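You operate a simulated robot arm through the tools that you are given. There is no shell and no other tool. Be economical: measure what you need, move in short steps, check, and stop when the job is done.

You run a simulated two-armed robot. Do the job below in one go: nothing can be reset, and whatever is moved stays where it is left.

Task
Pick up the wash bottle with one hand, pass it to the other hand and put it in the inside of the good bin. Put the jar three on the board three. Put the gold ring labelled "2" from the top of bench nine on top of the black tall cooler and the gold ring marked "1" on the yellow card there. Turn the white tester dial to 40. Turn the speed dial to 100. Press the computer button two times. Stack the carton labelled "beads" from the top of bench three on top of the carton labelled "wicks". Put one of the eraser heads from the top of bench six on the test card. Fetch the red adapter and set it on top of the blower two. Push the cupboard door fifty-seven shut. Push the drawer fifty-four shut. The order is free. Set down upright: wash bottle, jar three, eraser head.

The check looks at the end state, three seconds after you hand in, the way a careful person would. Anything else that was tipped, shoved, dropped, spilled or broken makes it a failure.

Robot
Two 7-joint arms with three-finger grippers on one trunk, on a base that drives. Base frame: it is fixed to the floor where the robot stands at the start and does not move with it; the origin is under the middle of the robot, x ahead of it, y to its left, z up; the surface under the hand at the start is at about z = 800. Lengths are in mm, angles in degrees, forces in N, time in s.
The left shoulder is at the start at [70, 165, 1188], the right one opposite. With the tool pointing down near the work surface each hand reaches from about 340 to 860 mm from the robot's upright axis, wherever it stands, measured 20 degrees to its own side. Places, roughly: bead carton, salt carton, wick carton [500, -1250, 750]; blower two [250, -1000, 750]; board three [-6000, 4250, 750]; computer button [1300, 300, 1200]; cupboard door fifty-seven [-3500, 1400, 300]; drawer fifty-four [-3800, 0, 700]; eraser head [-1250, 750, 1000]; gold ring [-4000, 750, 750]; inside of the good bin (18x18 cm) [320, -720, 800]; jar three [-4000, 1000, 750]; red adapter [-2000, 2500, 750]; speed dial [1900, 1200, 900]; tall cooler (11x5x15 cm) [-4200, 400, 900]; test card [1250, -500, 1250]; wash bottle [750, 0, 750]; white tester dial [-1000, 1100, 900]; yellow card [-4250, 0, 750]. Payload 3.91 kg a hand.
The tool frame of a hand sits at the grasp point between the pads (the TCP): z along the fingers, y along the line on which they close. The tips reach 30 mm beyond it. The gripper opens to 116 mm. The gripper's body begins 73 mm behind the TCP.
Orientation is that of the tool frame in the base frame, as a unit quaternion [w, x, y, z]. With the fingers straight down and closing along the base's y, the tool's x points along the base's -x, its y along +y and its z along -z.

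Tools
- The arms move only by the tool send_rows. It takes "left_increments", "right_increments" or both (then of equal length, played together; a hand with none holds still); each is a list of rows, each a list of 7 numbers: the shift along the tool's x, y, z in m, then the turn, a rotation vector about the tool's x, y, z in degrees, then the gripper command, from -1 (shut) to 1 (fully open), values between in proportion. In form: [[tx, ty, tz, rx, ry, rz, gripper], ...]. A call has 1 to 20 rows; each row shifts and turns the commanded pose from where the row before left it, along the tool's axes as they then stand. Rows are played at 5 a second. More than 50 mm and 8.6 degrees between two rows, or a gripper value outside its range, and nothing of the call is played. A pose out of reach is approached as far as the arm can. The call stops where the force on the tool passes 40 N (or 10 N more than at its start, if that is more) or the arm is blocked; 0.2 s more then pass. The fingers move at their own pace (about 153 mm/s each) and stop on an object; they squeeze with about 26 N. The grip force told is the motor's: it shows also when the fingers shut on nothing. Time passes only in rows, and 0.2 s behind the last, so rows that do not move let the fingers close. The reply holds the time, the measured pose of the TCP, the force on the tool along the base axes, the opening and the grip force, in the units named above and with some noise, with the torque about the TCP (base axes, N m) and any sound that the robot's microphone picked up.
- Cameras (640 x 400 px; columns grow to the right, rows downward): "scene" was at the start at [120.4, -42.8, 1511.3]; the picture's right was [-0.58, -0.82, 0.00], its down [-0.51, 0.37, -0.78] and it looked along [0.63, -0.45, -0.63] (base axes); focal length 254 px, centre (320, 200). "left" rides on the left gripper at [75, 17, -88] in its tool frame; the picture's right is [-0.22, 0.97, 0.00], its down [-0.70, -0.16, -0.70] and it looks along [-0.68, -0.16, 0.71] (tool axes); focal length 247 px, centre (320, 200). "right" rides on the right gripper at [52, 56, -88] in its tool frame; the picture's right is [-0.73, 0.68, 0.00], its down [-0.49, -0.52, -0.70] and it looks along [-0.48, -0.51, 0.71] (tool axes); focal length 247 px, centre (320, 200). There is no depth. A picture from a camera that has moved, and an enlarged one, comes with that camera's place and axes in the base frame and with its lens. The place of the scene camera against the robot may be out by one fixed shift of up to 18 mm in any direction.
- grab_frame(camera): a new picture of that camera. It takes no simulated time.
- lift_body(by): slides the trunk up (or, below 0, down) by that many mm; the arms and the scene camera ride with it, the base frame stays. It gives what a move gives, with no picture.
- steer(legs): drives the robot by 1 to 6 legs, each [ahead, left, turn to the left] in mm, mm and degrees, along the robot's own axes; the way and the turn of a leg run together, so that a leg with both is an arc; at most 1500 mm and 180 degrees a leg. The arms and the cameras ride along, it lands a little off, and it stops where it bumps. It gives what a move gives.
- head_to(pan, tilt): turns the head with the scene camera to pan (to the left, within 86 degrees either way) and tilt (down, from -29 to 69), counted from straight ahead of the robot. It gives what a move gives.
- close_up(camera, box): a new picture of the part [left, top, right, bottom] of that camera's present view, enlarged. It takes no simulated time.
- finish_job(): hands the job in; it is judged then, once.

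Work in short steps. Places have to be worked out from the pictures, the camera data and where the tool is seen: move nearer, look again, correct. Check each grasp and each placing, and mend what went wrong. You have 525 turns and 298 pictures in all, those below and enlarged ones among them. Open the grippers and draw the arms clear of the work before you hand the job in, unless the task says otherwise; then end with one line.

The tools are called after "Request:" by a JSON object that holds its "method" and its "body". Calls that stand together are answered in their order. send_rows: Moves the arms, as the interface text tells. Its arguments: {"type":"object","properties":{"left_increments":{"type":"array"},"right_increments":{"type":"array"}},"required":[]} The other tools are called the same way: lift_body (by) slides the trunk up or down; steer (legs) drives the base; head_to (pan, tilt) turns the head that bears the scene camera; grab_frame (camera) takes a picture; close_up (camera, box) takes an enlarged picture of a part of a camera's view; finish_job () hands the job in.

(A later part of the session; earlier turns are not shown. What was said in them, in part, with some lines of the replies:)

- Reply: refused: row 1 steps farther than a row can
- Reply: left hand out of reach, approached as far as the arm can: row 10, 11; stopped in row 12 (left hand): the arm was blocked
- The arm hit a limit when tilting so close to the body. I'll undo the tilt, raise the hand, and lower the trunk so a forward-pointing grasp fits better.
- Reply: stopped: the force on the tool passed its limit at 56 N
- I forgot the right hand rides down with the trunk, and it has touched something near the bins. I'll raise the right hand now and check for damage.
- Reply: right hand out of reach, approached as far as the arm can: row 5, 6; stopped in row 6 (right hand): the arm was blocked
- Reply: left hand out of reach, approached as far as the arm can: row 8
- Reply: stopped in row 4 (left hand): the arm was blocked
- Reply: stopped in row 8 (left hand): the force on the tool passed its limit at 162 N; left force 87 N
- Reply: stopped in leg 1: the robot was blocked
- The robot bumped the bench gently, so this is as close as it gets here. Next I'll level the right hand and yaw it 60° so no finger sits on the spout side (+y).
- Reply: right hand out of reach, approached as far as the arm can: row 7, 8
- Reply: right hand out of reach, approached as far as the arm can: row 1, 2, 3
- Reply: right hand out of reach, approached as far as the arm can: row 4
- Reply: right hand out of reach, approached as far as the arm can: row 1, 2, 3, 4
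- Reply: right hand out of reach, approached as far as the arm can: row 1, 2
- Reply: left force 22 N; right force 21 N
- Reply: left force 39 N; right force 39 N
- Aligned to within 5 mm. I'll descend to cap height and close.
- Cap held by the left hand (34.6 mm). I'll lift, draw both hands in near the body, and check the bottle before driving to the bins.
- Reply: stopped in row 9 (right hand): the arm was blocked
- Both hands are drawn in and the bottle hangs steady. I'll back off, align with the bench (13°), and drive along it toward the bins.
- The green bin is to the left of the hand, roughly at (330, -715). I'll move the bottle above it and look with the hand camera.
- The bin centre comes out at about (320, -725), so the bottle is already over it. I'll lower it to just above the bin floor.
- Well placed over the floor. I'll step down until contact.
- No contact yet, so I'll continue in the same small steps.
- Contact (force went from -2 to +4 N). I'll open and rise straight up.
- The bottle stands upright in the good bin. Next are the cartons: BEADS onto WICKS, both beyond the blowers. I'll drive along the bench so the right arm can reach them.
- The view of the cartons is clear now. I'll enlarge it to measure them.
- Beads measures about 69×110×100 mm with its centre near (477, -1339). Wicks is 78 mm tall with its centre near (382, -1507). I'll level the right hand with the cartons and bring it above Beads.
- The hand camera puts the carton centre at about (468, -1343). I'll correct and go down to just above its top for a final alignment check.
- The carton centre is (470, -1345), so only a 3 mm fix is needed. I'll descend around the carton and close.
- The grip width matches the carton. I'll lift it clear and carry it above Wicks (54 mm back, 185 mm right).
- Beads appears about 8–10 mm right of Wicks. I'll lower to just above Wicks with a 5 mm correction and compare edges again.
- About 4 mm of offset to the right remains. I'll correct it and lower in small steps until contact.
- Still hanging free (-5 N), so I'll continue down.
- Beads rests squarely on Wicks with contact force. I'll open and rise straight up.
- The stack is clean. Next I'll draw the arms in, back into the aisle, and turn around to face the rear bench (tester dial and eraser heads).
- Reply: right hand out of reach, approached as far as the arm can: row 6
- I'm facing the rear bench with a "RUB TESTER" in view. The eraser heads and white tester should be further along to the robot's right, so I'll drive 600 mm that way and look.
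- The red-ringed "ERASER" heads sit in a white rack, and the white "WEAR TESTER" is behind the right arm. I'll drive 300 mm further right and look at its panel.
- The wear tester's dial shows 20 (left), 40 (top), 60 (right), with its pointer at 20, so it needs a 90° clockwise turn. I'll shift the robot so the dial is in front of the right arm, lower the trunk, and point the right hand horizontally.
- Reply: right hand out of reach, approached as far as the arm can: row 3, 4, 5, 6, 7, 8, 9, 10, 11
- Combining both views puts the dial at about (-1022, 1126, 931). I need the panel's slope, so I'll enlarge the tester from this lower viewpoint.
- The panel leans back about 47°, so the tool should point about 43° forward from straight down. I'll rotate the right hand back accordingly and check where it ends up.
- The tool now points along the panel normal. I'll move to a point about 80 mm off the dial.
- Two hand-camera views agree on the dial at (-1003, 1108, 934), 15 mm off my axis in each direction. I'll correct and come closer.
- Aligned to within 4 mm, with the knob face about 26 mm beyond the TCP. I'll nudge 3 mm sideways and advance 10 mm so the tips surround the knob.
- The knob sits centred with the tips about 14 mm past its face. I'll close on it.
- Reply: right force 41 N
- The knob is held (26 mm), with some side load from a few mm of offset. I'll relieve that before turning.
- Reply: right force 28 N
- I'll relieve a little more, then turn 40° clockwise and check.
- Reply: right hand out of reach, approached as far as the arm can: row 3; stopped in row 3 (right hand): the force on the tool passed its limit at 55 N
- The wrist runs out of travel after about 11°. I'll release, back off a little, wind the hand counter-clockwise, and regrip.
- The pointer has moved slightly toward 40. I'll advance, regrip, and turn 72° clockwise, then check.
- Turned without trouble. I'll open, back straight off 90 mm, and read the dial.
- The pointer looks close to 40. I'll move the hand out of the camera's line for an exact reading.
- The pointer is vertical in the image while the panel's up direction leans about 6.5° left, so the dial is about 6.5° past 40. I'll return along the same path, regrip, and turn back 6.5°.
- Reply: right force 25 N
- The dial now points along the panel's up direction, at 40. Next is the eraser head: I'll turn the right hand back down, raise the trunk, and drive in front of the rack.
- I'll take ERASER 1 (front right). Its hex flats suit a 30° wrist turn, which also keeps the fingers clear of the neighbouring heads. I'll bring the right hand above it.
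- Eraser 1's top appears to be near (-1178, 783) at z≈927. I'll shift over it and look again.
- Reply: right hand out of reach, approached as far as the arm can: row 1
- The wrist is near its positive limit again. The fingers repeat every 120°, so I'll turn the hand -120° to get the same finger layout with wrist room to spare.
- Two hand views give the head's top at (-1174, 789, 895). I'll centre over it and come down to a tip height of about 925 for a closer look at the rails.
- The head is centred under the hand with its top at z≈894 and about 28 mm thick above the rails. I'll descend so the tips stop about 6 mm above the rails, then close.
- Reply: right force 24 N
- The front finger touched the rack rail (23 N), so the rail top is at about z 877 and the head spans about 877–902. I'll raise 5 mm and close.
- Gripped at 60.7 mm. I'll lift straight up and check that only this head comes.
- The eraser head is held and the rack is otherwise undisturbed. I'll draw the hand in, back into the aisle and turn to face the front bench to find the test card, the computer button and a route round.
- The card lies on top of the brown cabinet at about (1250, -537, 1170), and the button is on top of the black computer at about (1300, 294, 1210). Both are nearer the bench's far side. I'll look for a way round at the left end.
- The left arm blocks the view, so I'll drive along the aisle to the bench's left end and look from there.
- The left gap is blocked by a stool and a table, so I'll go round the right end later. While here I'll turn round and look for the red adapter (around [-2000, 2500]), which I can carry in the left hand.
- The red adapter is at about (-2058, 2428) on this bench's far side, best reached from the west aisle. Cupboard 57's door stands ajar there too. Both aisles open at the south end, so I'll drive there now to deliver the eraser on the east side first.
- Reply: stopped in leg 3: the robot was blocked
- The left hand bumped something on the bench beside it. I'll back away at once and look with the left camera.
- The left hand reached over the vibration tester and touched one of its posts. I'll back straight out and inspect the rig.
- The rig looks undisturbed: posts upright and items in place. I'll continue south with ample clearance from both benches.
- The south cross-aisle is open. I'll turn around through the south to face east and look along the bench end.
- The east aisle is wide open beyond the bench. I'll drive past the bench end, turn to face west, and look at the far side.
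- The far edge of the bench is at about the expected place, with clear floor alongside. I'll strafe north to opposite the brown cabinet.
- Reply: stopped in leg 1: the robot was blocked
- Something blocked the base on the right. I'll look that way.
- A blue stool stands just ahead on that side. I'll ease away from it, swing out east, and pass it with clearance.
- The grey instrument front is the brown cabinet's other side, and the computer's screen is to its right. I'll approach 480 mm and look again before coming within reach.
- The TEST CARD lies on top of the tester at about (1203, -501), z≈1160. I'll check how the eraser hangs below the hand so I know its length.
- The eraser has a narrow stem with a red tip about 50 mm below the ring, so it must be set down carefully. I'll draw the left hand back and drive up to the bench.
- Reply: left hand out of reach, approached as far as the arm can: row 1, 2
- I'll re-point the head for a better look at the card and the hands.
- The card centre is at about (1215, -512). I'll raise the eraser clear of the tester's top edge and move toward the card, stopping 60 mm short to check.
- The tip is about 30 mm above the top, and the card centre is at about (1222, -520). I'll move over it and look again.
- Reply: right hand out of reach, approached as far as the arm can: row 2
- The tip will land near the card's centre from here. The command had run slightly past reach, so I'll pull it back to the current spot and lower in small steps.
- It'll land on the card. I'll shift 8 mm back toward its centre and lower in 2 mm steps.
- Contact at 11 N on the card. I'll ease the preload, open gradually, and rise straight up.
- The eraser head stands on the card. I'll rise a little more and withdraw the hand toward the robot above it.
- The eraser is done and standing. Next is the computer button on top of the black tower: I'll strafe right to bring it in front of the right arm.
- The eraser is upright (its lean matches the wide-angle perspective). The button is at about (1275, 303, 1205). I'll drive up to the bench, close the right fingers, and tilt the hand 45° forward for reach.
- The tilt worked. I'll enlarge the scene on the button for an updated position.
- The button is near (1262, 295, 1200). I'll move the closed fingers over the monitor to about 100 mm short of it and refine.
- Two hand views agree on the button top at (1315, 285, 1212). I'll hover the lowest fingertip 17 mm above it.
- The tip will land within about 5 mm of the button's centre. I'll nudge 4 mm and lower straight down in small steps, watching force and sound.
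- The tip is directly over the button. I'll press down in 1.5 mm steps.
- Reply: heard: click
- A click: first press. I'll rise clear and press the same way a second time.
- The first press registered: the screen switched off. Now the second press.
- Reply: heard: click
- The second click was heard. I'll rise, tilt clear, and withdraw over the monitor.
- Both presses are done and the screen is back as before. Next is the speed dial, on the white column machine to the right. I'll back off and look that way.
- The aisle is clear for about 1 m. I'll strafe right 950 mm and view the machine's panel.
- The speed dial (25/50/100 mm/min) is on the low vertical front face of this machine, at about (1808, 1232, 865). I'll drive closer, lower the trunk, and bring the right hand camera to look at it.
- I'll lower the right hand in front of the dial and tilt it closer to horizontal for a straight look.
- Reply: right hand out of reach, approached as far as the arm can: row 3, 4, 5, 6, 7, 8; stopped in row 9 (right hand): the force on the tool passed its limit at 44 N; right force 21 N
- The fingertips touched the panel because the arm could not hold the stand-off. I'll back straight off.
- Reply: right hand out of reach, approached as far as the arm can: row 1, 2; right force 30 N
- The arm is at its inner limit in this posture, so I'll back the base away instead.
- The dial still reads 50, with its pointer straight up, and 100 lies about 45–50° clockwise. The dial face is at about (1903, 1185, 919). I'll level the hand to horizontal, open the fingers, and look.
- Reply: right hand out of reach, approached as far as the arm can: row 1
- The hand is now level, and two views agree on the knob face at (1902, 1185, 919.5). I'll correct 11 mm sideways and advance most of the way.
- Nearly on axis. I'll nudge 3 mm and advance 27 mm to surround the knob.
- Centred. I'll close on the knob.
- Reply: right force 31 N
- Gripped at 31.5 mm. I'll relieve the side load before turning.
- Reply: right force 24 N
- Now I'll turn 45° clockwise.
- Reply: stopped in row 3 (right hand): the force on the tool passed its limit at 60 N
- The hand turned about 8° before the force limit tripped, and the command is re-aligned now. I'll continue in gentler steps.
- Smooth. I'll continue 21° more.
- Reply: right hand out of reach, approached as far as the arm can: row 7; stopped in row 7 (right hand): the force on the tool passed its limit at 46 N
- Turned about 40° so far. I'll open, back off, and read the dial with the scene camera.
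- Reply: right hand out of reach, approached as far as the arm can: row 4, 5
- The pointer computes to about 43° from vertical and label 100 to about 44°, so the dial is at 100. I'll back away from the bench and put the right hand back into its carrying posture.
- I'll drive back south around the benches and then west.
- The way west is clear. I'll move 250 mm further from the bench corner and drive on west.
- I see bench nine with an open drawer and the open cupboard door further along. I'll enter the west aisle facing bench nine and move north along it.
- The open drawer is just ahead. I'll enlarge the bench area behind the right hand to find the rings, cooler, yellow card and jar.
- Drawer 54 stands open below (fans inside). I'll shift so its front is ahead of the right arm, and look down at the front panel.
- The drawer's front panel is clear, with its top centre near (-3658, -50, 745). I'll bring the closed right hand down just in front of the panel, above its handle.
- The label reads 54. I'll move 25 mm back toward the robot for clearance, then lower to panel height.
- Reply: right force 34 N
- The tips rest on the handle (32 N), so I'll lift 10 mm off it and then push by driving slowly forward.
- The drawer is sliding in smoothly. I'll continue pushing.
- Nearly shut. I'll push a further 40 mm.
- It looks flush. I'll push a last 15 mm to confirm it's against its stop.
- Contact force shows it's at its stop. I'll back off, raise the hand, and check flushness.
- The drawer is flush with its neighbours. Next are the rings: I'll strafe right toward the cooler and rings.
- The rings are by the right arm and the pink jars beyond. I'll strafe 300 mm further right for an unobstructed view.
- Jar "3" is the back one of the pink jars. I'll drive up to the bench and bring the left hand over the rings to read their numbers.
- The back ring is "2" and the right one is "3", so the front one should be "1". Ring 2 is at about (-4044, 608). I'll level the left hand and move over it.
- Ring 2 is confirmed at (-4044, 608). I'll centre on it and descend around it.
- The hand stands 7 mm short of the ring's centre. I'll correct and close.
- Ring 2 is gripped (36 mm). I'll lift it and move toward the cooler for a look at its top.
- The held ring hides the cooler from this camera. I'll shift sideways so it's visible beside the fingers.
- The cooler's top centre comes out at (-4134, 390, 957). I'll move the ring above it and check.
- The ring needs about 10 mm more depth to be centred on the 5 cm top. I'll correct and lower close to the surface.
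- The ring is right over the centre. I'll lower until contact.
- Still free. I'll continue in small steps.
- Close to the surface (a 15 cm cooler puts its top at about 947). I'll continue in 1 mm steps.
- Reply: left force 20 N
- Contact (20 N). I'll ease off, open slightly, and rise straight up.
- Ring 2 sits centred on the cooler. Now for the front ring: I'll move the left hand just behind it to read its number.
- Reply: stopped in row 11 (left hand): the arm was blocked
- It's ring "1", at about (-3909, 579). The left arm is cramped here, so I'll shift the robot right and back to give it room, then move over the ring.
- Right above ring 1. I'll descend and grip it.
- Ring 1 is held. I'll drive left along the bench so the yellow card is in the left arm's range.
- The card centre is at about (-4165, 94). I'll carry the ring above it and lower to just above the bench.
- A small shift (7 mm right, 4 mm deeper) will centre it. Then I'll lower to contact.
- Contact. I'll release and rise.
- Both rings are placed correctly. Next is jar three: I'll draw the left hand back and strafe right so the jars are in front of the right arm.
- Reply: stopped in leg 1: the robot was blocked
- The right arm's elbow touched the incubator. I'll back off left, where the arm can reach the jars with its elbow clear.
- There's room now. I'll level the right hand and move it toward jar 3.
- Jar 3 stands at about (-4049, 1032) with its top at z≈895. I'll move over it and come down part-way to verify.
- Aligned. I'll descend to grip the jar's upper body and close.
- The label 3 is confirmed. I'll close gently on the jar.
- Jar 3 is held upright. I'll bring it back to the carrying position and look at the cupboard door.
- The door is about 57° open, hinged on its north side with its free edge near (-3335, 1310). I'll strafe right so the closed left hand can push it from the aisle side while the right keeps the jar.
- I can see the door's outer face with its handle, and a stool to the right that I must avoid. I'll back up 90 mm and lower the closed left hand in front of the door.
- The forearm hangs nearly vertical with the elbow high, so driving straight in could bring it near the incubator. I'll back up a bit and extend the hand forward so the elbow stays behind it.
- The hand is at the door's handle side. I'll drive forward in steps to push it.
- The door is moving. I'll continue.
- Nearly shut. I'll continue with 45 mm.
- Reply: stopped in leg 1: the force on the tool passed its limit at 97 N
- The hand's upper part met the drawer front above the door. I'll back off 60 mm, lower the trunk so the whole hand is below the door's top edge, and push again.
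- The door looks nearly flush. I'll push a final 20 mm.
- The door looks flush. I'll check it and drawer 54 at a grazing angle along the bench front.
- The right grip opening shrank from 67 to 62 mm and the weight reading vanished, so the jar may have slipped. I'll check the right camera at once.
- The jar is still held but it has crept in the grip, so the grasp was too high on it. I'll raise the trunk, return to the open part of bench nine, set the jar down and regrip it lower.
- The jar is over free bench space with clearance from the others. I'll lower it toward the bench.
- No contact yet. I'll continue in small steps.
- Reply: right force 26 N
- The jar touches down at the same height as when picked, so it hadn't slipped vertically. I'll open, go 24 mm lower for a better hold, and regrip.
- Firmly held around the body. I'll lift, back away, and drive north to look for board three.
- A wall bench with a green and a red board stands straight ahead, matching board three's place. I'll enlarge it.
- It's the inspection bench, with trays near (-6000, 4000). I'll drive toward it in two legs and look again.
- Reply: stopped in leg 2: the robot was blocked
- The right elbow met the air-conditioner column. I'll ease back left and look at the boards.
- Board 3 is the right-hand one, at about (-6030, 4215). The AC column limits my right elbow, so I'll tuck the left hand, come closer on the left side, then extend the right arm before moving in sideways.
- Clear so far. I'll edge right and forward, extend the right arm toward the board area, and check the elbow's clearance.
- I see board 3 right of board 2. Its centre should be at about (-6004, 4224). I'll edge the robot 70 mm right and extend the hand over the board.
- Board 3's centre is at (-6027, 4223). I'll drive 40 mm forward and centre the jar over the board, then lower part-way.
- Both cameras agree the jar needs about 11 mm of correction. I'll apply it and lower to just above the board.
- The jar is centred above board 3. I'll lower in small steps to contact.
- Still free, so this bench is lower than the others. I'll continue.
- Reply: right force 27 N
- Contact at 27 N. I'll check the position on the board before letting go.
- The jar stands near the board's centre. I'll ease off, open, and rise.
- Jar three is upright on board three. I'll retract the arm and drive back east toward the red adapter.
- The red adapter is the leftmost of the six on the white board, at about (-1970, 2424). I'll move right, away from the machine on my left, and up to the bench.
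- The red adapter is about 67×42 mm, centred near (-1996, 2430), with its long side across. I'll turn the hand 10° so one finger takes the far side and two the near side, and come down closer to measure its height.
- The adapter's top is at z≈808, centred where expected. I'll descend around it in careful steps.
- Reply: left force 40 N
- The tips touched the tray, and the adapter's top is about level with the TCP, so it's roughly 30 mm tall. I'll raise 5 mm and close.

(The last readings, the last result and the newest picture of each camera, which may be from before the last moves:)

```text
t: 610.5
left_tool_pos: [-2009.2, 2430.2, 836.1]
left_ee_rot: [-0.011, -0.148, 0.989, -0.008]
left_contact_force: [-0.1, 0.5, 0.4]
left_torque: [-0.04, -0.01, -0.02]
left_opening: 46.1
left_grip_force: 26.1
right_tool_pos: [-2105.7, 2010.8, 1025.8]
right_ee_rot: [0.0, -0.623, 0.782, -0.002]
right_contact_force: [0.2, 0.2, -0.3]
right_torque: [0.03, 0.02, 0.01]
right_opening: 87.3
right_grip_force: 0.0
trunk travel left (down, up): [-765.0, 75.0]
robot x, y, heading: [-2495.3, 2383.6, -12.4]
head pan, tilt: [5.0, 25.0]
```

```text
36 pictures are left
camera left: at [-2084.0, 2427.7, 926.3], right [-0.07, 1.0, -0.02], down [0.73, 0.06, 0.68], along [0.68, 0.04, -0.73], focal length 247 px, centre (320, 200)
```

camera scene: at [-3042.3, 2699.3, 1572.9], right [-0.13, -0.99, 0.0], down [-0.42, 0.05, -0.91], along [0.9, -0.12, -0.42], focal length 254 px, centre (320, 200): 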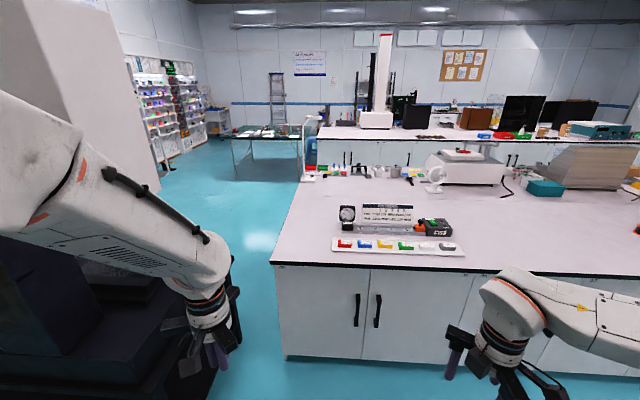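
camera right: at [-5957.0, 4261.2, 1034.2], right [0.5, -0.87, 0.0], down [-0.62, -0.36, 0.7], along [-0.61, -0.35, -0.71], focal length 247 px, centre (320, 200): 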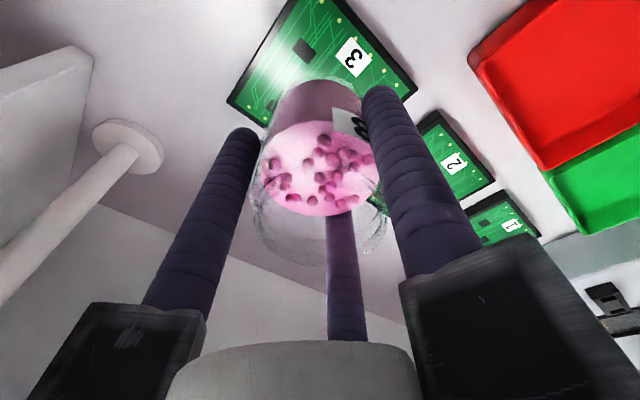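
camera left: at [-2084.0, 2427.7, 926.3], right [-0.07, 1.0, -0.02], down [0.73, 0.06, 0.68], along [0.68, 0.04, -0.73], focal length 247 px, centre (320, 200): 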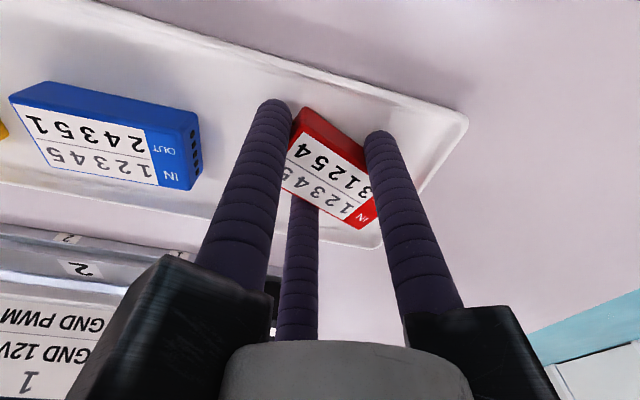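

The adapter turned a bit in the fingers but is gripped (46 mm). I'll lift gently and check the hold.

Request:
{"method": "send_rows", "body": {"left_increments": [[0, 0, -0.01, 0, 0, 0, -1], [0, 0, -0.03, 0, 0, 0, -1], [0, 0, -0.045, 0, 0, 0, -1], [0, 0, -0.045, 0, 0, 0, -1], [0, 0, -0.045, 0, 0, 0, -1], [0, 0, -0.045, 0, 0, 0, -1], [0, 0, 0, 0, 0, 0, -1]]}}

Request:
{"method": "grab_frame", "body": {"camera": "left"}}

```text
t: 612.1
left_tool_pos: [-2004.6, 2433.2, 1056.3]
left_ee_rot: [-0.012, -0.149, 0.989, -0.007]
left_contact_force: [-0.5, -0.4, 0.2]
left_torque: [-0.01, 0.03, 0.01]
left_opening: 45.9
left_grip_force: 26.3
right_tool_pos: [-2103.6, 2011.2, 1025.3]
right_ee_rot: [-0.001, -0.623, 0.783, -0.001]
right_contact_force: [0.3, 0.0, 0.1]
right_torque: [-0.02, -0.01, -0.02]
right_opening: 87.1
right_grip_force: 0.1
trunk travel left (down, up): [-765.0, 75.0]
robot x, y, heading: [-2495.1, 2380.0, -12.3]
head pan, tilt: [5.0, 25.0]
```

```text
35 pictures are left
camera left: at [-2078.6, 2430.8, 1146.7], right [-0.07, 1.0, -0.02], down [0.73, 0.06, 0.68], along [0.68, 0.04, -0.73], focal length 247 px, centre (320, 200)
```

left: 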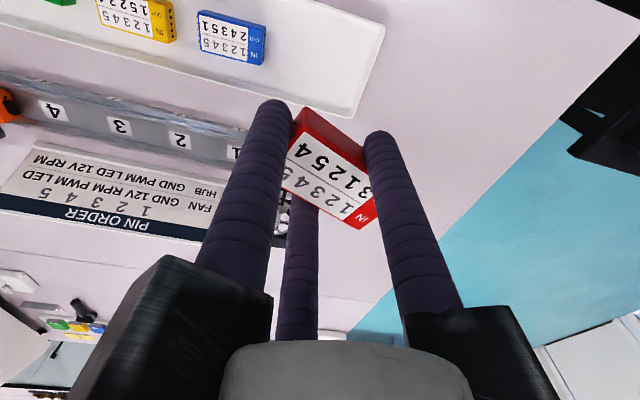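

Held securely. I'll drive back through the west aisle and around the south end to the front bench with the adapter.

Request:
{"method": "steer", "body": {"legs": [[-340, 0, -0.7], [0, -1500, 0], [0, -1500, 0], [0, -1500, 0], [0, -370, 0]]}}

Request:
{"method": "steer", "body": {"legs": [[1500, 0, 0], [1500, 0, 0]]}}

```text
t: 637.5
left_tool_pos: [-3458.1, -2267.9, 1057.8]
left_ee_rot: [-0.012, -0.135, 0.991, -0.008]
left_contact_force: [-0.1, -0.2, -0.4]
left_torque: [0.01, 0.01, 0.0]
left_opening: 45.0
left_grip_force: 25.9
right_tool_pos: [-3569.9, -2689.0, 1026.6]
right_ee_rot: [-0.001, -0.612, 0.791, -0.002]
right_contact_force: [0.2, 0.0, 0.2]
right_torque: [-0.01, 0.03, 0.02]
right_opening: 86.9
right_grip_force: 0.1
trunk travel left (down, up): [-765.0, 75.0]
robot x, y, heading: [-3953.5, -2310.1, -14.0]
head pan, tilt: [5.0, 25.0]
```

```text
t: 651.9
left_tool_pos: [-549.3, -2986.5, 1056.2]
left_ee_rot: [-0.011, -0.134, 0.991, -0.008]
left_contact_force: [0.6, -0.2, -1.2]
left_torque: [0.0, 0.0, -0.01]
left_opening: 45.0
left_grip_force: 25.6
right_tool_pos: [-663.9, -3406.4, 1026.2]
right_ee_rot: [-0.001, -0.609, 0.793, -0.002]
right_contact_force: [-0.2, 0.0, 0.3]
right_torque: [0.0, 0.04, -0.01]
right_opening: 87.0
right_grip_force: 0.1
trunk travel left (down, up): [-765.0, 75.0]
robot x, y, heading: [-1042.9, -3022.8, -14.2]
head pan, tilt: [5.0, 25.0]
```

On track. I'll correct the heading and strafe north along the main aisle to opposite blower two.

Request:
{"method": "steer", "body": {"legs": [[0, 1500, 1.2], [0, 600, 0]]}}

Request:
{"method": "head_to", "body": {"pan": 10, "tilt": 40}}

Request:
{"method": "grab_frame", "body": {"camera": "scene"}}

```text
t: 662.3
left_tool_pos: [-52.8, -943.4, 1056.6]
left_ee_rot: [-0.011, -0.143, 0.99, -0.008]
left_contact_force: [-0.3, -0.9, -1.2]
left_torque: [0.0, 0.03, -0.01]
left_opening: 44.6
left_grip_force: 26.0
right_tool_pos: [-158.0, -1365.3, 1026.1]
right_ee_rot: [-0.001, -0.617, 0.787, -0.001]
right_contact_force: [0.3, -0.3, 0.1]
right_torque: [0.01, 0.01, -0.01]
right_opening: 87.1
right_grip_force: 0.1
trunk travel left (down, up): [-765.0, 75.0]
robot x, y, heading: [-547.3, -990.6, -13.0]
head pan, tilt: [5.0, 25.0]
```

```text
t: 663.1
left_tool_pos: [-53.3, -941.7, 1056.8]
left_ee_rot: [-0.011, -0.142, 0.99, -0.008]
left_contact_force: [-0.4, 0.4, -0.1]
left_torque: [0.01, 0.01, 0.01]
left_opening: 45.1
left_grip_force: 26.1
right_tool_pos: [-159.4, -1364.2, 1026.1]
right_ee_rot: [-0.001, -0.618, 0.786, -0.001]
right_contact_force: [0.3, -1.2, 0.5]
right_torque: [0.02, 0.0, 0.0]
right_opening: 86.8
right_grip_force: 0.0
trunk travel left (down, up): [-765.0, 75.0]
robot x, y, heading: [-543.1, -992.5, -13.2]
head pan, tilt: [10.0, 40.0]
```

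```text
34 pictures are left
camera scene: at [-411.2, -1000.1, 1549.6], right [-0.05, -1.0, 0.0], down [-0.64, 0.04, -0.77], along [0.77, -0.04, -0.64], focal length 254 px, centre (320, 200)
```

scene: 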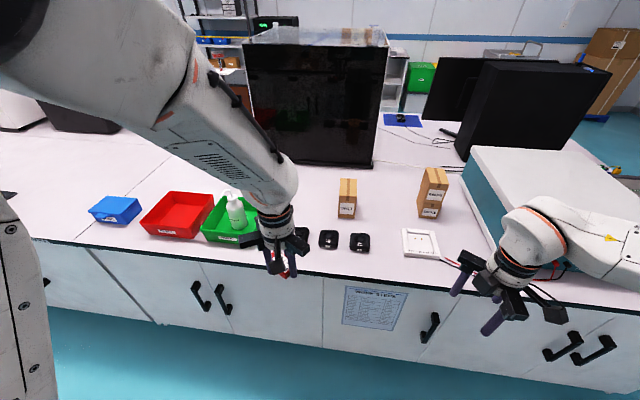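

I see the three blowers, with the middle one being number 2, as seen earlier. I'll drive up to the bench and look down with the left camera.

Request:
{"method": "steer", "body": {"legs": [[275, 0, 0]]}}

Request:
{"method": "grab_frame", "body": {"camera": "left"}}

Request:
{"method": "grab_frame", "body": {"camera": "scene"}}

```text
t: 665.0
left_tool_pos: [214.5, -1005.1, 1058.0]
left_ee_rot: [-0.011, -0.142, 0.99, -0.008]
left_contact_force: [-0.2, -0.2, -0.1]
left_torque: [0.0, -0.03, 0.0]
left_opening: 44.9
left_grip_force: 26.1
right_tool_pos: [108.3, -1425.8, 1027.3]
right_ee_rot: [-0.001, -0.618, 0.786, -0.002]
right_contact_force: [-1.2, -0.2, -0.2]
right_torque: [0.01, 0.06, -0.02]
right_opening: 87.1
right_grip_force: 0.0
trunk travel left (down, up): [-765.0, 75.0]
robot x, y, heading: [-278.6, -1052.4, -13.1]
head pan, tilt: [10.0, 40.0]
```

```text
33 pictures are left
camera left: at [139.4, -1006.5, 1147.1], right [-0.06, 1.0, -0.02], down [0.73, 0.06, 0.68], along [0.68, 0.03, -0.73], focal length 247 px, centre (320, 200)
```

left: 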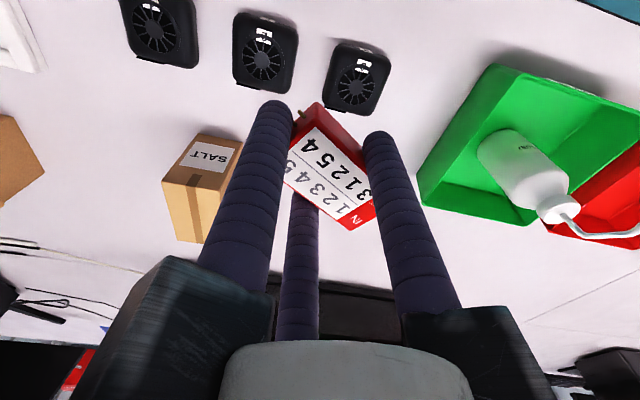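

```text
32 pictures are left
camera scene: at [-144.3, -1062.1, 1549.7], right [-0.05, -1.0, 0.0], down [-0.64, 0.03, -0.77], along [0.77, -0.04, -0.64], focal length 254 px, centre (320, 200)
```

scene: 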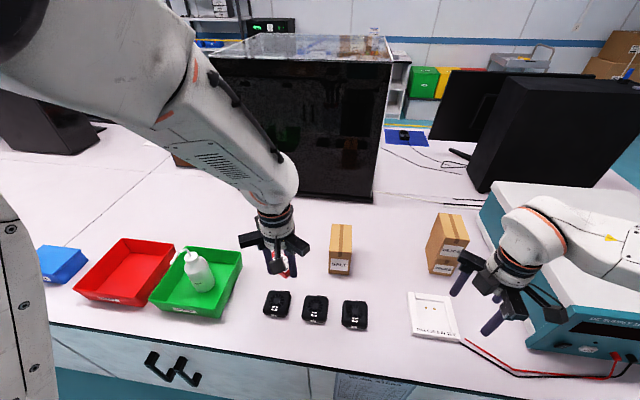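

Request:
{"method": "close_up", "body": {"camera": "scene", "box": [255, 280, 375, 340]}}

Request:
{"method": "close_up", "body": {"camera": "left", "box": [220, 0, 310, 100]}}

```text
5.33 times, centred on (315, 310) of scene
camera zoom: at [-144.3, -1062.1, 1549.7], right [-0.05, -1.0, 0.0], down [-0.64, 0.03, -0.77], along [0.77, -0.04, -0.64], focal length 1352 px, centre (347, -387)
```

zoom: 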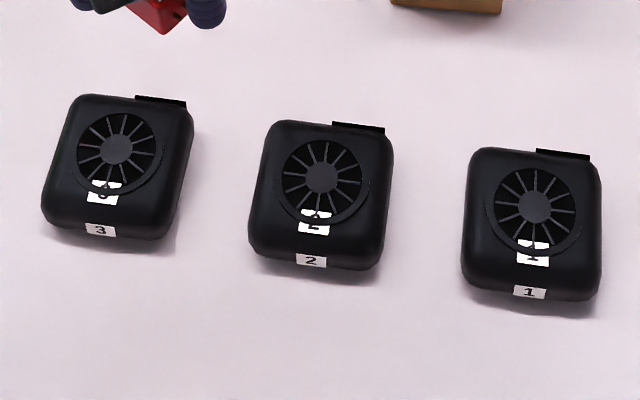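

```text
4.00 times, centred on (265, 50) of left
camera zoom: at [139.4, -1006.5, 1147.1], right [-0.06, 1.0, -0.02], down [0.73, 0.06, 0.68], along [0.68, 0.03, -0.73], focal length 988 px, centre (540, 800)
```

zoom: 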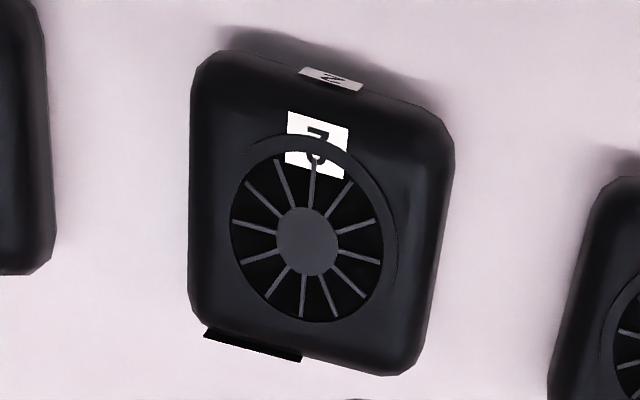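

The middle blower is labelled 2, with its top centre at about (217, -1072). I'll bring the adapter over it and lower part-way.

Request:
{"method": "send_rows", "body": {"left_increments": [[0.0065, -0.0355, 0, 0, 0, 0, -1], [0.0065, -0.0355, 0, 0, 0, 0, -1], [0, 0, 0.045, 0, 0, 0, -1], [0, 0, 0.045, 0, 0, 0, -1], [0, 0, 0.045, 0, 0, 0, -1], [0, 0, 0.02, 0, 0, 0, -1], [0, 0, 0, 0, 0, 0, -1]]}}

Request:
{"method": "grab_frame", "body": {"camera": "left"}}

Request:
{"method": "close_up", "body": {"camera": "scene", "box": [255, 240, 375, 340]}}

```text
t: 666.6
left_tool_pos: [218.5, -1079.4, 902.1]
left_ee_rot: [-0.012, -0.143, 0.99, -0.008]
left_contact_force: [-0.1, -0.2, -0.7]
left_torque: [0.0, -0.01, -0.02]
left_opening: 44.9
left_grip_force: 26.0
right_tool_pos: [109.1, -1427.1, 1026.7]
right_ee_rot: [-0.001, -0.618, 0.786, -0.002]
right_contact_force: [0.7, 0.7, 0.3]
right_torque: [0.02, -0.05, -0.03]
right_opening: 87.1
right_grip_force: 0.0
trunk travel left (down, up): [-765.0, 75.0]
robot x, y, heading: [-273.7, -1052.6, -12.9]
head pan, tilt: [10.0, 40.0]
```

```text
29 pictures are left
camera left: at [144.0, -1081.4, 992.5], right [-0.06, 1.0, -0.02], down [0.73, 0.06, 0.68], along [0.68, 0.03, -0.73], focal length 247 px, centre (320, 200)
```

left: 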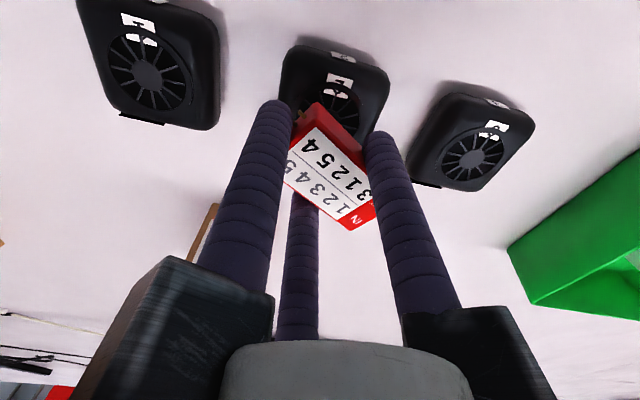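

```text
4.00 times, centred on (315, 290) of scene
camera zoom: at [-143.9, -1062.5, 1549.6], right [-0.05, -1.0, 0.0], down [-0.64, 0.03, -0.77], along [0.77, -0.04, -0.64], focal length 1014 px, centre (340, -160)
```

zoom: 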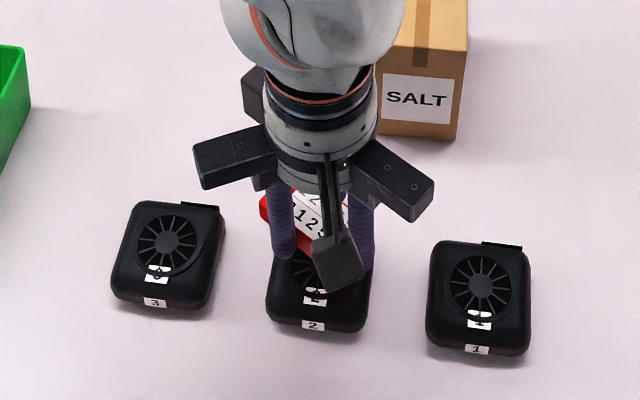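

The box centre is about 10 mm short of the blower's centre. I'll correct and lower to just above it.

Request:
{"method": "send_rows", "body": {"left_increments": [[-0.009, -0.0055, 0.01, 0, 0, 0, -1], [0, 0, 0.018, 0, 0, 0, -1], [0, 0, 0, 0, 0, 0, -1]]}}

Request:
{"method": "close_up", "body": {"camera": "scene", "box": [275, 260, 355, 330]}}

```text
t: 667.4
left_tool_pos: [229.8, -1082.1, 874.3]
left_ee_rot: [-0.011, -0.143, 0.99, -0.007]
left_contact_force: [0.0, 0.3, 0.6]
left_torque: [0.01, -0.01, -0.01]
left_opening: 44.6
left_grip_force: 25.5
right_tool_pos: [109.7, -1426.3, 1026.3]
right_ee_rot: [0.0, -0.618, 0.786, -0.002]
right_contact_force: [-1.2, -0.1, 0.0]
right_torque: [0.0, 0.0, -0.05]
right_opening: 87.1
right_grip_force: 0.0
trunk travel left (down, up): [-765.0, 75.0]
robot x, y, heading: [-280.1, -1052.3, -12.8]
head pan, tilt: [10.0, 40.0]
```

```text
5.71 times, centred on (315, 295) of scene
camera zoom: at [-143.7, -1062.3, 1549.6], right [-0.05, -1.0, 0.0], down [-0.64, 0.03, -0.77], along [0.77, -0.04, -0.64], focal length 1449 px, centre (349, -343)
```

zoom: 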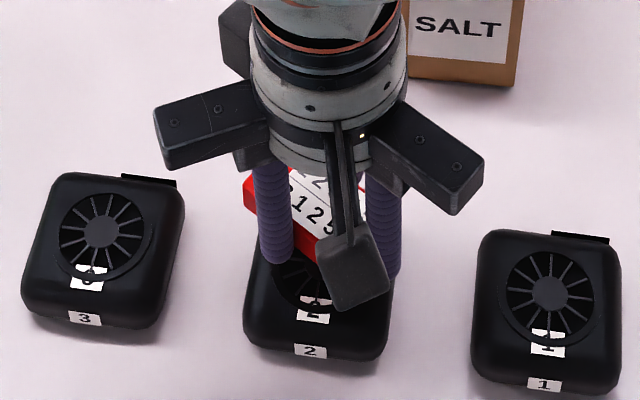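

Well aligned over blower 2. I'll lower in small steps until contact.

Request:
{"method": "send_rows", "body": {"left_increments": [[0, 0, 0.003, 0, 0, 0, -1], [0, 0, 0.002, 0, 0, 0, -1], [0, 0, 0.002, 0, 0, 0, -1], [0, 0, 0.002, 0, 0, 0, -1], [0, 0, 0, 0, 0, 0, -1]]}}

```text
t: 668.6
left_tool_pos: [229.0, -1081.6, 865.8]
left_ee_rot: [-0.011, -0.142, 0.99, -0.007]
left_contact_force: [0.5, -0.7, -0.2]
left_torque: [-0.02, -0.03, -0.01]
left_opening: 44.9
left_grip_force: 26.3
right_tool_pos: [110.0, -1426.4, 1027.0]
right_ee_rot: [-0.001, -0.619, 0.786, -0.002]
right_contact_force: [0.5, 0.0, -0.3]
right_torque: [-0.01, -0.02, -0.06]
right_opening: 87.2
right_grip_force: 0.0
trunk travel left (down, up): [-765.0, 75.0]
robot x, y, heading: [-275.0, -1054.8, -12.9]
head pan, tilt: [10.0, 40.0]
```

Request:
{"method": "send_rows", "body": {"left_increments": [[0, 0, 0.002, 0, 0, 0, -1], [0, 0, 0.002, 0, 0, 0, -1], [0, 0, 0.002, 0, 0, 0, -1], [0, 0, 0, 0, 0, 0, -1]]}}

```text
t: 669.6
left_tool_pos: [228.7, -1082.8, 861.1]
left_ee_rot: [-0.01, -0.142, 0.99, -0.008]
left_contact_force: [0.3, 0.9, 8.3]
left_torque: [-0.03, 0.04, -0.01]
left_opening: 44.8
left_grip_force: 26.1
right_tool_pos: [109.7, -1425.5, 1026.6]
right_ee_rot: [-0.001, -0.619, 0.786, -0.001]
right_contact_force: [0.3, -0.1, -0.2]
right_torque: [-0.02, 0.02, 0.0]
right_opening: 87.2
right_grip_force: 0.1
trunk travel left (down, up): [-765.0, 75.0]
robot x, y, heading: [-281.5, -1054.3, -12.9]
head pan, tilt: [10.0, 40.0]
```

Contact (8 N). I'll open gradually and rise.

Request:
{"method": "send_rows", "body": {"left_increments": [[0, 0, 0, 0, 0, 0, -0.1], [0, 0, 0, 0, 0, 0, 0.1], [0, 0, 0, 0, 0, 0, 0.35], [0, 0, 0, 0, 0, 0, 0.35], [0, 0, -0.03, 0, 0, 0, 0.35], [0, 0, -0.045, 0, 0, 0, 0.35], [0, 0, -0.045, 0, 0, 0, 0.35], [0, 0, -0.045, 0, 0, 0, 0.35], [0, 0, 0, 0, 0, 0, 0.35]]}}

Request:
{"method": "close_up", "body": {"camera": "scene", "box": [255, 250, 375, 340]}}

```text
t: 671.6
left_tool_pos: [232.8, -1079.4, 1025.3]
left_ee_rot: [-0.012, -0.142, 0.99, -0.008]
left_contact_force: [0.0, 0.6, 0.4]
left_torque: [0.01, -0.01, -0.01]
left_opening: 78.3
left_grip_force: 0.1
right_tool_pos: [110.5, -1426.6, 1026.3]
right_ee_rot: [0.0, -0.618, 0.786, -0.002]
right_contact_force: [-0.1, -0.1, 0.7]
right_torque: [-0.03, 0.03, 0.0]
right_opening: 86.7
right_grip_force: 0.0
trunk travel left (down, up): [-765.0, 75.0]
robot x, y, heading: [-277.5, -1054.6, -12.7]
head pan, tilt: [10.0, 40.0]
```

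```text
4.44 times, centred on (315, 295) of scene
camera zoom: at [-142.3, -1062.8, 1549.5], right [-0.05, -1.0, 0.0], down [-0.64, 0.03, -0.77], along [0.76, -0.04, -0.64], focal length 1127 px, centre (342, -222)
```

zoom: 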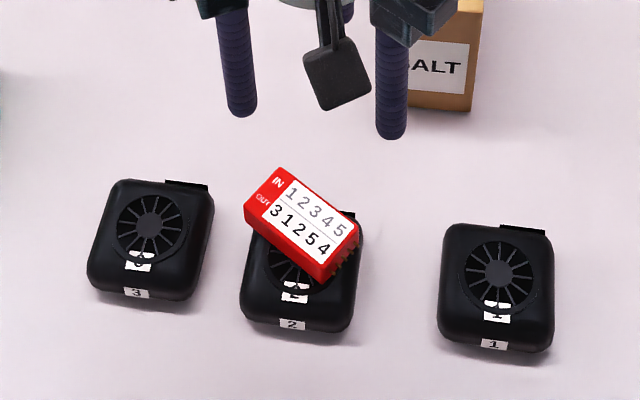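

The adapter rests flat on blower two. All placements are done, but I want to verify the door and drawer are fully shut, so I'll drive back to the west aisle.

Request:
{"method": "send_rows", "body": {"left_increments": [[0.04, 0, -0.01, 0, 0, 0, -1], [0.04, 0, -0.01, 0, 0, 0, -1]], "right_increments": [[0, 0, -0.01, 0, 0, 0, -1], [0, 0, -0.01, 0, 0, 0, -1]]}}

Request:
{"method": "steer", "body": {"legs": [[-290, 0, 0], [0, -1500, 0], [0, -560, 0], [0, 0, 90], [0, 0, 90]]}}

Request:
{"method": "steer", "body": {"legs": [[1500, 0, 0], [1400, 0, 0], [0, -1500, 0]]}}

```text
t: 672.2
left_tool_pos: [153.2, -1100.6, 1048.0]
left_ee_rot: [-0.01, -0.143, 0.99, -0.008]
left_contact_force: [-0.2, 0.0, 0.1]
left_torque: [0.04, -0.04, 0.0]
left_opening: 9.3
left_grip_force: 25.7
right_tool_pos: [108.7, -1427.0, 1046.8]
right_ee_rot: [0.0, -0.618, 0.786, -0.002]
right_contact_force: [0.5, -0.3, 0.2]
right_torque: [-0.02, -0.02, 0.0]
right_opening: 8.9
right_grip_force: 26.4
trunk travel left (down, up): [-765.0, 75.0]
robot x, y, heading: [-281.2, -1055.0, -13.4]
head pan, tilt: [10.0, 40.0]
```

```text
t: 691.8
left_tool_pos: [-1453.3, -2957.4, 1049.8]
left_ee_rot: [-0.008, 0.99, 0.139, 0.011]
left_contact_force: [-0.6, 0.2, 0.1]
left_torque: [-0.01, 0.01, 0.01]
left_opening: 9.1
left_grip_force: 25.9
right_tool_pos: [-1404.2, -2631.6, 1045.9]
right_ee_rot: [-0.002, 0.789, 0.615, 0.0]
right_contact_force: [0.7, 0.0, -0.1]
right_torque: [-0.01, -0.01, -0.03]
right_opening: 9.3
right_grip_force: 26.0
trunk travel left (down, up): [-765.0, 75.0]
robot x, y, heading: [-1019.9, -3007.7, 166.5]
head pan, tilt: [10.0, 40.0]
```

```text
t: 712.9
left_tool_pos: [-3974.4, -856.0, 1048.3]
left_ee_rot: [-0.008, 0.989, 0.149, 0.011]
left_contact_force: [0.2, -0.5, 0.0]
left_torque: [-0.03, 0.03, 0.01]
left_opening: 9.3
left_grip_force: 26.0
right_tool_pos: [-3932.0, -531.2, 1048.1]
right_ee_rot: [-0.002, 0.781, 0.624, 0.002]
right_contact_force: [-0.3, 0.0, -0.6]
right_torque: [0.03, 0.02, 0.01]
right_opening: 9.0
right_grip_force: 25.5
trunk travel left (down, up): [-765.0, 75.0]
robot x, y, heading: [-3540.8, -898.5, 167.5]
head pan, tilt: [10.0, 40.0]
```

I'll look north along bench nine's front at a grazing angle.

Request:
{"method": "head_to", "body": {"pan": -50, "tilt": 30}}

Request:
{"method": "grab_frame", "body": {"camera": "scene"}}

```text
t: 714.2
left_tool_pos: [-3974.6, -855.3, 1047.8]
left_ee_rot: [-0.008, 0.989, 0.149, 0.011]
left_contact_force: [-0.3, 0.9, -0.1]
left_torque: [0.01, 0.02, 0.01]
left_opening: 9.3
left_grip_force: 25.6
right_tool_pos: [-3930.9, -529.6, 1045.7]
right_ee_rot: [-0.002, 0.782, 0.624, 0.001]
right_contact_force: [0.3, 0.0, -0.4]
right_torque: [-0.01, 0.01, 0.03]
right_opening: 9.2
right_grip_force: 26.0
trunk travel left (down, up): [-765.0, 75.0]
robot x, y, heading: [-3539.2, -899.5, 167.9]
head pan, tilt: [-50.0, 30.0]
```

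```text
25 pictures are left
camera scene: at [-3631.0, -800.0, 1564.9], right [0.88, 0.47, 0.0], down [0.23, -0.44, -0.87], along [-0.4, 0.77, -0.5], focal length 254 px, centre (320, 200)
```

scene: 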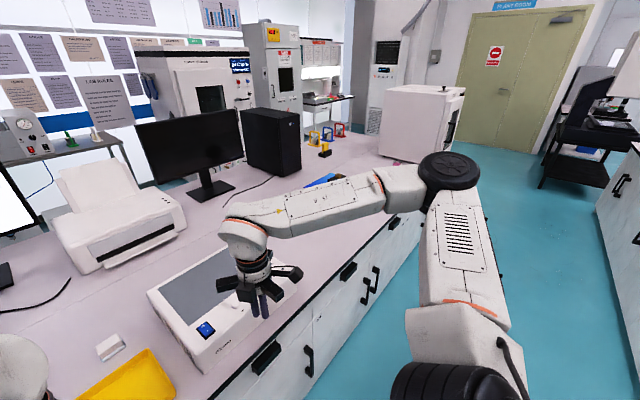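

Request:
{"method": "close_up", "body": {"camera": "scene", "box": [260, 200, 430, 400]}}

```text
2.00 times, centred on (345, 300) of scene
camera zoom: at [-3631.0, -800.0, 1564.9], right [0.88, 0.47, 0.0], down [0.23, -0.44, -0.87], along [-0.4, 0.77, -0.5], focal length 507 px, centre (270, 0)
```

zoom: 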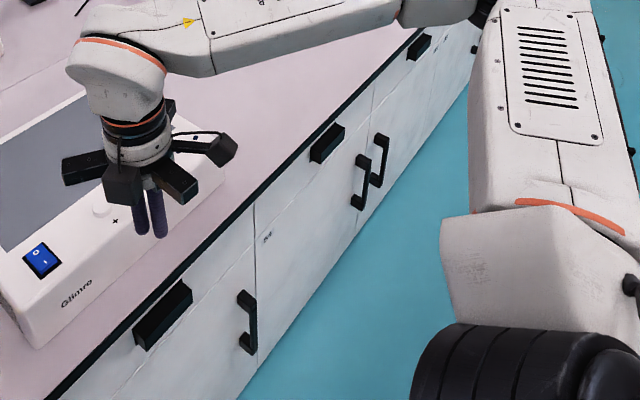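

The drawer looks flush. To be certain, I'll give it one gentle push at panel height, with the hand below the bench top.

Request:
{"method": "steer", "body": {"legs": [[-50, 0, -0.5], [0, -540, 0]]}}

Request:
{"method": "send_rows", "body": {"right_increments": [[0, 0, 0.045, 0, 0, 0, -1], [0, 0, 0.045, 0, 0, 0, -1], [0, 0, 0.045, 0, 0, 0, -1], [0, 0, 0.045, 0, 0, 0, -1], [0, 0, 0.045, 0, 0, 0, -1], [0, 0, 0.045, 0, 0, 0, -1], [0, 0, 0.045, 0, 0, 0, -1], [0, 0, 0.045, 0, 0, 0, -1], [0, 0, 0.045, 0, 0, 0, -1], [0, 0, 0.03, 0, 0, 0, -1], [0, 0, 0, 0, 0, 0, -1]]}}

Request:
{"method": "head_to", "body": {"pan": -10, "tilt": 50}}

Request:
{"method": "grab_frame", "body": {"camera": "scene"}}

```text
t: 717.9
left_tool_pos: [-3808.7, -337.1, 1048.9]
left_ee_rot: [-0.008, 0.989, 0.148, 0.011]
left_contact_force: [-0.6, -0.4, 1.6]
left_torque: [0.02, 0.04, 0.01]
left_opening: 8.8
left_grip_force: 25.5
right_tool_pos: [-3764.2, -10.2, 1046.5]
right_ee_rot: [-0.002, 0.782, 0.623, 0.001]
right_contact_force: [1.1, 0.0, -0.2]
right_torque: [0.0, 0.0, 0.01]
right_opening: 9.2
right_grip_force: 25.7
trunk travel left (down, up): [-765.0, 75.0]
robot x, y, heading: [-3373.8, -381.0, 167.4]
head pan, tilt: [-50.0, 30.0]
```

```text
t: 720.3
left_tool_pos: [-3807.4, -336.7, 1048.1]
left_ee_rot: [-0.008, 0.989, 0.148, 0.011]
left_contact_force: [0.3, 0.0, -0.6]
left_torque: [-0.05, 0.01, -0.01]
left_opening: 9.1
left_grip_force: 25.6
right_tool_pos: [-3764.7, -7.7, 612.0]
right_ee_rot: [-0.002, 0.782, 0.623, 0.002]
right_contact_force: [0.5, 0.4, -0.7]
right_torque: [0.01, 0.0, -0.01]
right_opening: 9.0
right_grip_force: 26.2
trunk travel left (down, up): [-765.0, 75.0]
robot x, y, heading: [-3375.8, -378.0, 167.5]
head pan, tilt: [-50.0, 30.0]
```

```text
t: 721.3
left_tool_pos: [-3807.5, -336.4, 1049.4]
left_ee_rot: [-0.008, 0.989, 0.148, 0.011]
left_contact_force: [-0.2, -0.2, -0.1]
left_torque: [0.03, -0.02, -0.04]
left_opening: 9.1
left_grip_force: 25.8
right_tool_pos: [-3764.9, -9.4, 611.8]
right_ee_rot: [-0.001, 0.783, 0.622, 0.001]
right_contact_force: [-0.4, -0.9, -0.5]
right_torque: [0.02, 0.0, 0.01]
right_opening: 9.1
right_grip_force: 25.7
trunk travel left (down, up): [-765.0, 75.0]
robot x, y, heading: [-3377.1, -380.8, 167.6]
head pan, tilt: [-10.0, 50.0]
```

```text
23 pictures are left
camera scene: at [-3493.4, -332.3, 1535.4], right [0.38, 0.92, 0.0], down [0.71, -0.29, -0.64], along [-0.59, 0.25, -0.77], focal length 254 px, centre (320, 200)
```

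scene: 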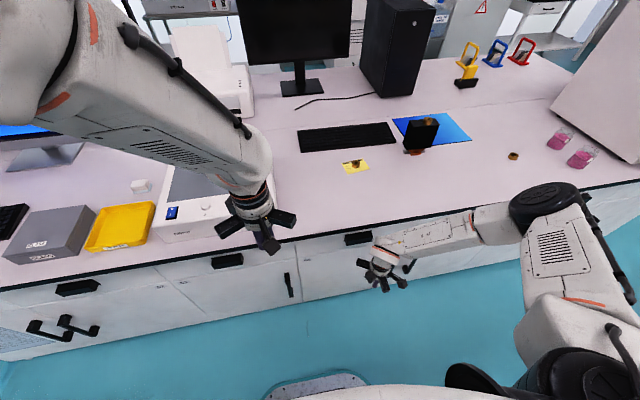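

I'll reach forward with the arm alone in small steps; it stops on contact.

Request:
{"method": "send_rows", "body": {"right_increments": [[0, -0.02, 0, 0, 0, 0, -1], [0, -0.02, 0, 0, 0, 0, -1], [0, -0.015, 0, 0, 0, 0, -1], [0, -0.01, 0, 0, 0, 0, -1], [0, -0.01, 0, 0, 0, 0, -1], [0, -0.01, 0, 0, 0, 0, -1], [0, -0.01, 0, 0, 0, 0, -1], [0, -0.01, 0, 0, 0, 0, -1]]}}

Request:
{"method": "close_up", "body": {"camera": "scene", "box": [270, 180, 450, 330]}}

```text
t: 722.7
left_tool_pos: [-3806.0, -335.6, 1049.4]
left_ee_rot: [-0.007, 0.989, 0.146, 0.011]
left_contact_force: [-1.2, 0.6, -0.1]
left_torque: [-0.04, -0.05, 0.01]
left_opening: 9.2
left_grip_force: 25.6
right_tool_pos: [-3830.0, 8.5, 607.9]
right_ee_rot: [0.005, 0.78, 0.626, 0.006]
right_contact_force: [26.5, -1.2, 15.4]
right_torque: [-0.7, 3.75, 1.44]
right_opening: 9.4
right_grip_force: 26.6
trunk travel left (down, up): [-765.0, 75.0]
robot x, y, heading: [-3372.8, -376.9, 167.5]
head pan, tilt: [-10.0, 50.0]
stopped in row 6 (right hand): the force on the tool passed its limit at 49 N (the readings are from after the stop); the commanded pose is now the measured one
```

```text
2.67 times, centred on (360, 255) of scene
camera zoom: at [-3491.9, -332.4, 1535.5], right [0.38, 0.92, 0.0], down [0.71, -0.29, -0.64], along [-0.59, 0.25, -0.77], focal length 676 px, centre (213, 53)
```

zoom: 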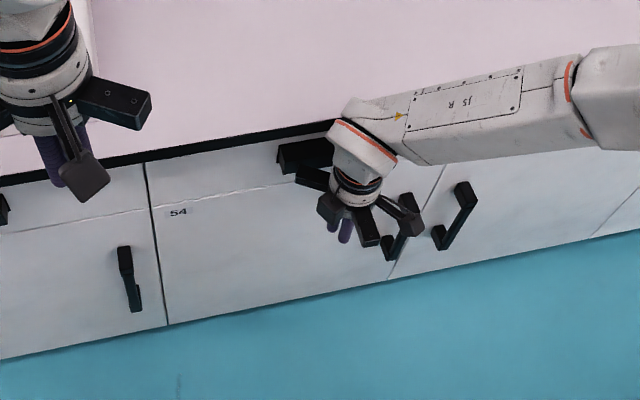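

The drawer is firmly against its stop (49 N). I'll withdraw the hand, raise it, and take a grazing look toward door 57.

Request:
{"method": "send_rows", "body": {"right_increments": [[0, 0.04, 0, 0, 0, 0, -1], [0, 0.04, 0, 0, 0, 0, -1], [0, 0.02, -0.04, 0, 0, 0, -1], [0, 0, -0.045, 0, 0, 0, -1], [0, 0, -0.045, 0, 0, 0, -1], [0, 0, -0.045, 0, 0, 0, -1], [0, 0, -0.045, 0, 0, 0, -1], [0, 0, -0.045, 0, 0, 0, -1], [0, 0, -0.045, 0, 0, 0, -1], [0, 0, -0.045, 0, 0, 0, -1], [0, 0, -0.045, 0, 0, 0, -1]]}}

Request:
{"method": "steer", "body": {"legs": [[-60, 0, 0], [0, -1400, 0]]}}

Request:
{"method": "head_to", "body": {"pan": 15, "tilt": 50}}

Request:
{"method": "grab_frame", "body": {"camera": "scene"}}

```text
t: 725.1
left_tool_pos: [-3806.7, -337.0, 1048.1]
left_ee_rot: [-0.007, 0.989, 0.147, 0.011]
left_contact_force: [-0.2, 0.4, 0.5]
left_torque: [0.02, 0.0, -0.02]
left_opening: 8.9
left_grip_force: 26.2
right_tool_pos: [-3741.2, -15.8, 1009.5]
right_ee_rot: [0.004, 0.781, 0.625, 0.005]
right_contact_force: [0.5, -0.6, 0.0]
right_torque: [0.02, -0.03, 0.01]
right_opening: 9.1
right_grip_force: 26.2
trunk travel left (down, up): [-765.0, 75.0]
robot x, y, heading: [-3372.2, -376.0, 167.6]
head pan, tilt: [-10.0, 50.0]
```

```text
t: 732.6
left_tool_pos: [-3454.3, 1018.2, 1047.3]
left_ee_rot: [-0.008, 0.988, 0.155, 0.011]
left_contact_force: [0.9, 0.0, 0.1]
left_torque: [0.04, 0.01, -0.01]
left_opening: 9.1
left_grip_force: 26.3
right_tool_pos: [-3393.5, 1341.3, 1009.4]
right_ee_rot: [0.003, 0.776, 0.631, 0.005]
right_contact_force: [0.1, 0.3, 0.0]
right_torque: [0.0, 0.03, -0.01]
right_opening: 9.3
right_grip_force: 26.4
trunk travel left (down, up): [-765.0, 75.0]
robot x, y, heading: [-3017.2, 978.9, 168.4]
head pan, tilt: [-10.0, 50.0]
```

```text
t: 733.5
left_tool_pos: [-3453.5, 1018.2, 1048.1]
left_ee_rot: [-0.009, 0.988, 0.154, 0.011]
left_contact_force: [0.8, -0.4, -0.4]
left_torque: [-0.02, 0.03, -0.01]
left_opening: 9.1
left_grip_force: 26.0
right_tool_pos: [-3394.3, 1340.1, 1008.0]
right_ee_rot: [0.002, 0.776, 0.63, 0.005]
right_contact_force: [0.0, 0.0, -0.4]
right_torque: [0.02, 0.01, 0.02]
right_opening: 9.4
right_grip_force: 25.8
trunk travel left (down, up): [-765.0, 75.0]
robot x, y, heading: [-3021.0, 980.6, 168.3]
head pan, tilt: [15.0, 50.0]
```

```text
21 pictures are left
camera scene: at [-3145.0, 994.2, 1535.4], right [-0.06, 1.0, 0.0], down [0.76, 0.04, -0.64], along [-0.64, -0.04, -0.77], focal length 254 px, centre (320, 200)
```

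scene: 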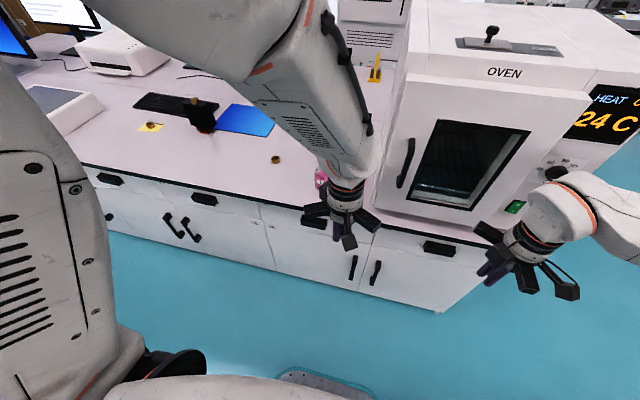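

Request:
{"method": "close_up", "body": {"camera": "scene", "box": [320, 200, 500, 330]}}

```text
3.08 times, centred on (410, 265) of scene
camera zoom: at [-3145.0, 994.2, 1535.4], right [-0.06, 1.0, 0.0], down [0.76, 0.04, -0.64], along [-0.64, -0.04, -0.77], focal length 780 px, centre (43, 0)
```

zoom: 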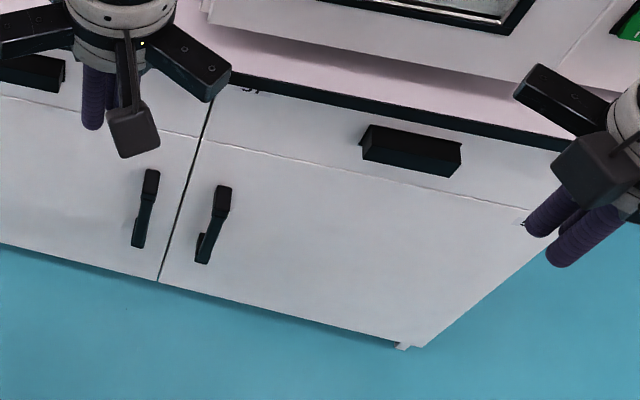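

Door 57 is flush, with its bottom edge in line with its neighbours. Everything is done, so I'll open both grippers here, clear of all the work.

Request:
{"method": "send_rows", "body": {"left_increments": [[0, 0, 0, 0, 0, 0, 1], [0, 0, 0, 0, 0, 0, 1], [0, 0, 0, 0, 0, 0, 1]], "right_increments": [[0, 0, 0, 0, 0, 0, 1], [0, 0, 0, 0, 0, 0, 1], [0, 0, 0, 0, 0, 0, 1]]}}

Request:
{"method": "steer", "body": {"legs": [[-60, 0, 0]]}}

```text
t: 734.3
left_tool_pos: [-3453.9, 1018.7, 1047.0]
left_ee_rot: [-0.007, 0.988, 0.155, 0.011]
left_contact_force: [-0.8, -0.3, -0.3]
left_torque: [0.03, 0.0, 0.0]
left_opening: 116.1
left_grip_force: 0.1
right_tool_pos: [-3393.1, 1340.3, 1008.9]
right_ee_rot: [0.003, 0.776, 0.63, 0.004]
right_contact_force: [0.3, 0.8, -0.3]
right_torque: [0.01, -0.02, -0.02]
right_opening: 116.0
right_grip_force: 0.1
trunk travel left (down, up): [-765.0, 75.0]
robot x, y, heading: [-3017.6, 980.5, 168.2]
head pan, tilt: [15.0, 50.0]
```

```text
t: 735.3
left_tool_pos: [-3398.5, 1006.9, 1046.8]
left_ee_rot: [-0.007, 0.988, 0.155, 0.012]
left_contact_force: [-0.5, 0.4, -0.7]
left_torque: [0.0, -0.01, 0.01]
left_opening: 116.1
left_grip_force: 0.1
right_tool_pos: [-3338.5, 1328.9, 1007.4]
right_ee_rot: [0.004, 0.776, 0.631, 0.006]
right_contact_force: [0.0, 0.5, 0.4]
right_torque: [0.01, -0.03, 0.01]
right_opening: 116.2
right_grip_force: 0.0
trunk travel left (down, up): [-765.0, 75.0]
robot x, y, heading: [-2964.4, 967.9, 168.4]
head pan, tilt: [15.0, 50.0]
```

Both grippers are open and the arms are clear of the work, so I'm handing the job in.

Request:
{"method": "finish_job", "body": {}}

```text
The job is handed in.
```

I did every item on the list and handed the job in; along the way a hand pressed on the red bin, a hand or fingertip touched the vibration tester's post, the benches, the speed-dial panel, the eraser rack and the adapter tray, and the robot bumped a stool, the oven and the AC unit; none of these looked moved in the views I had, but I never rechecked the stool.
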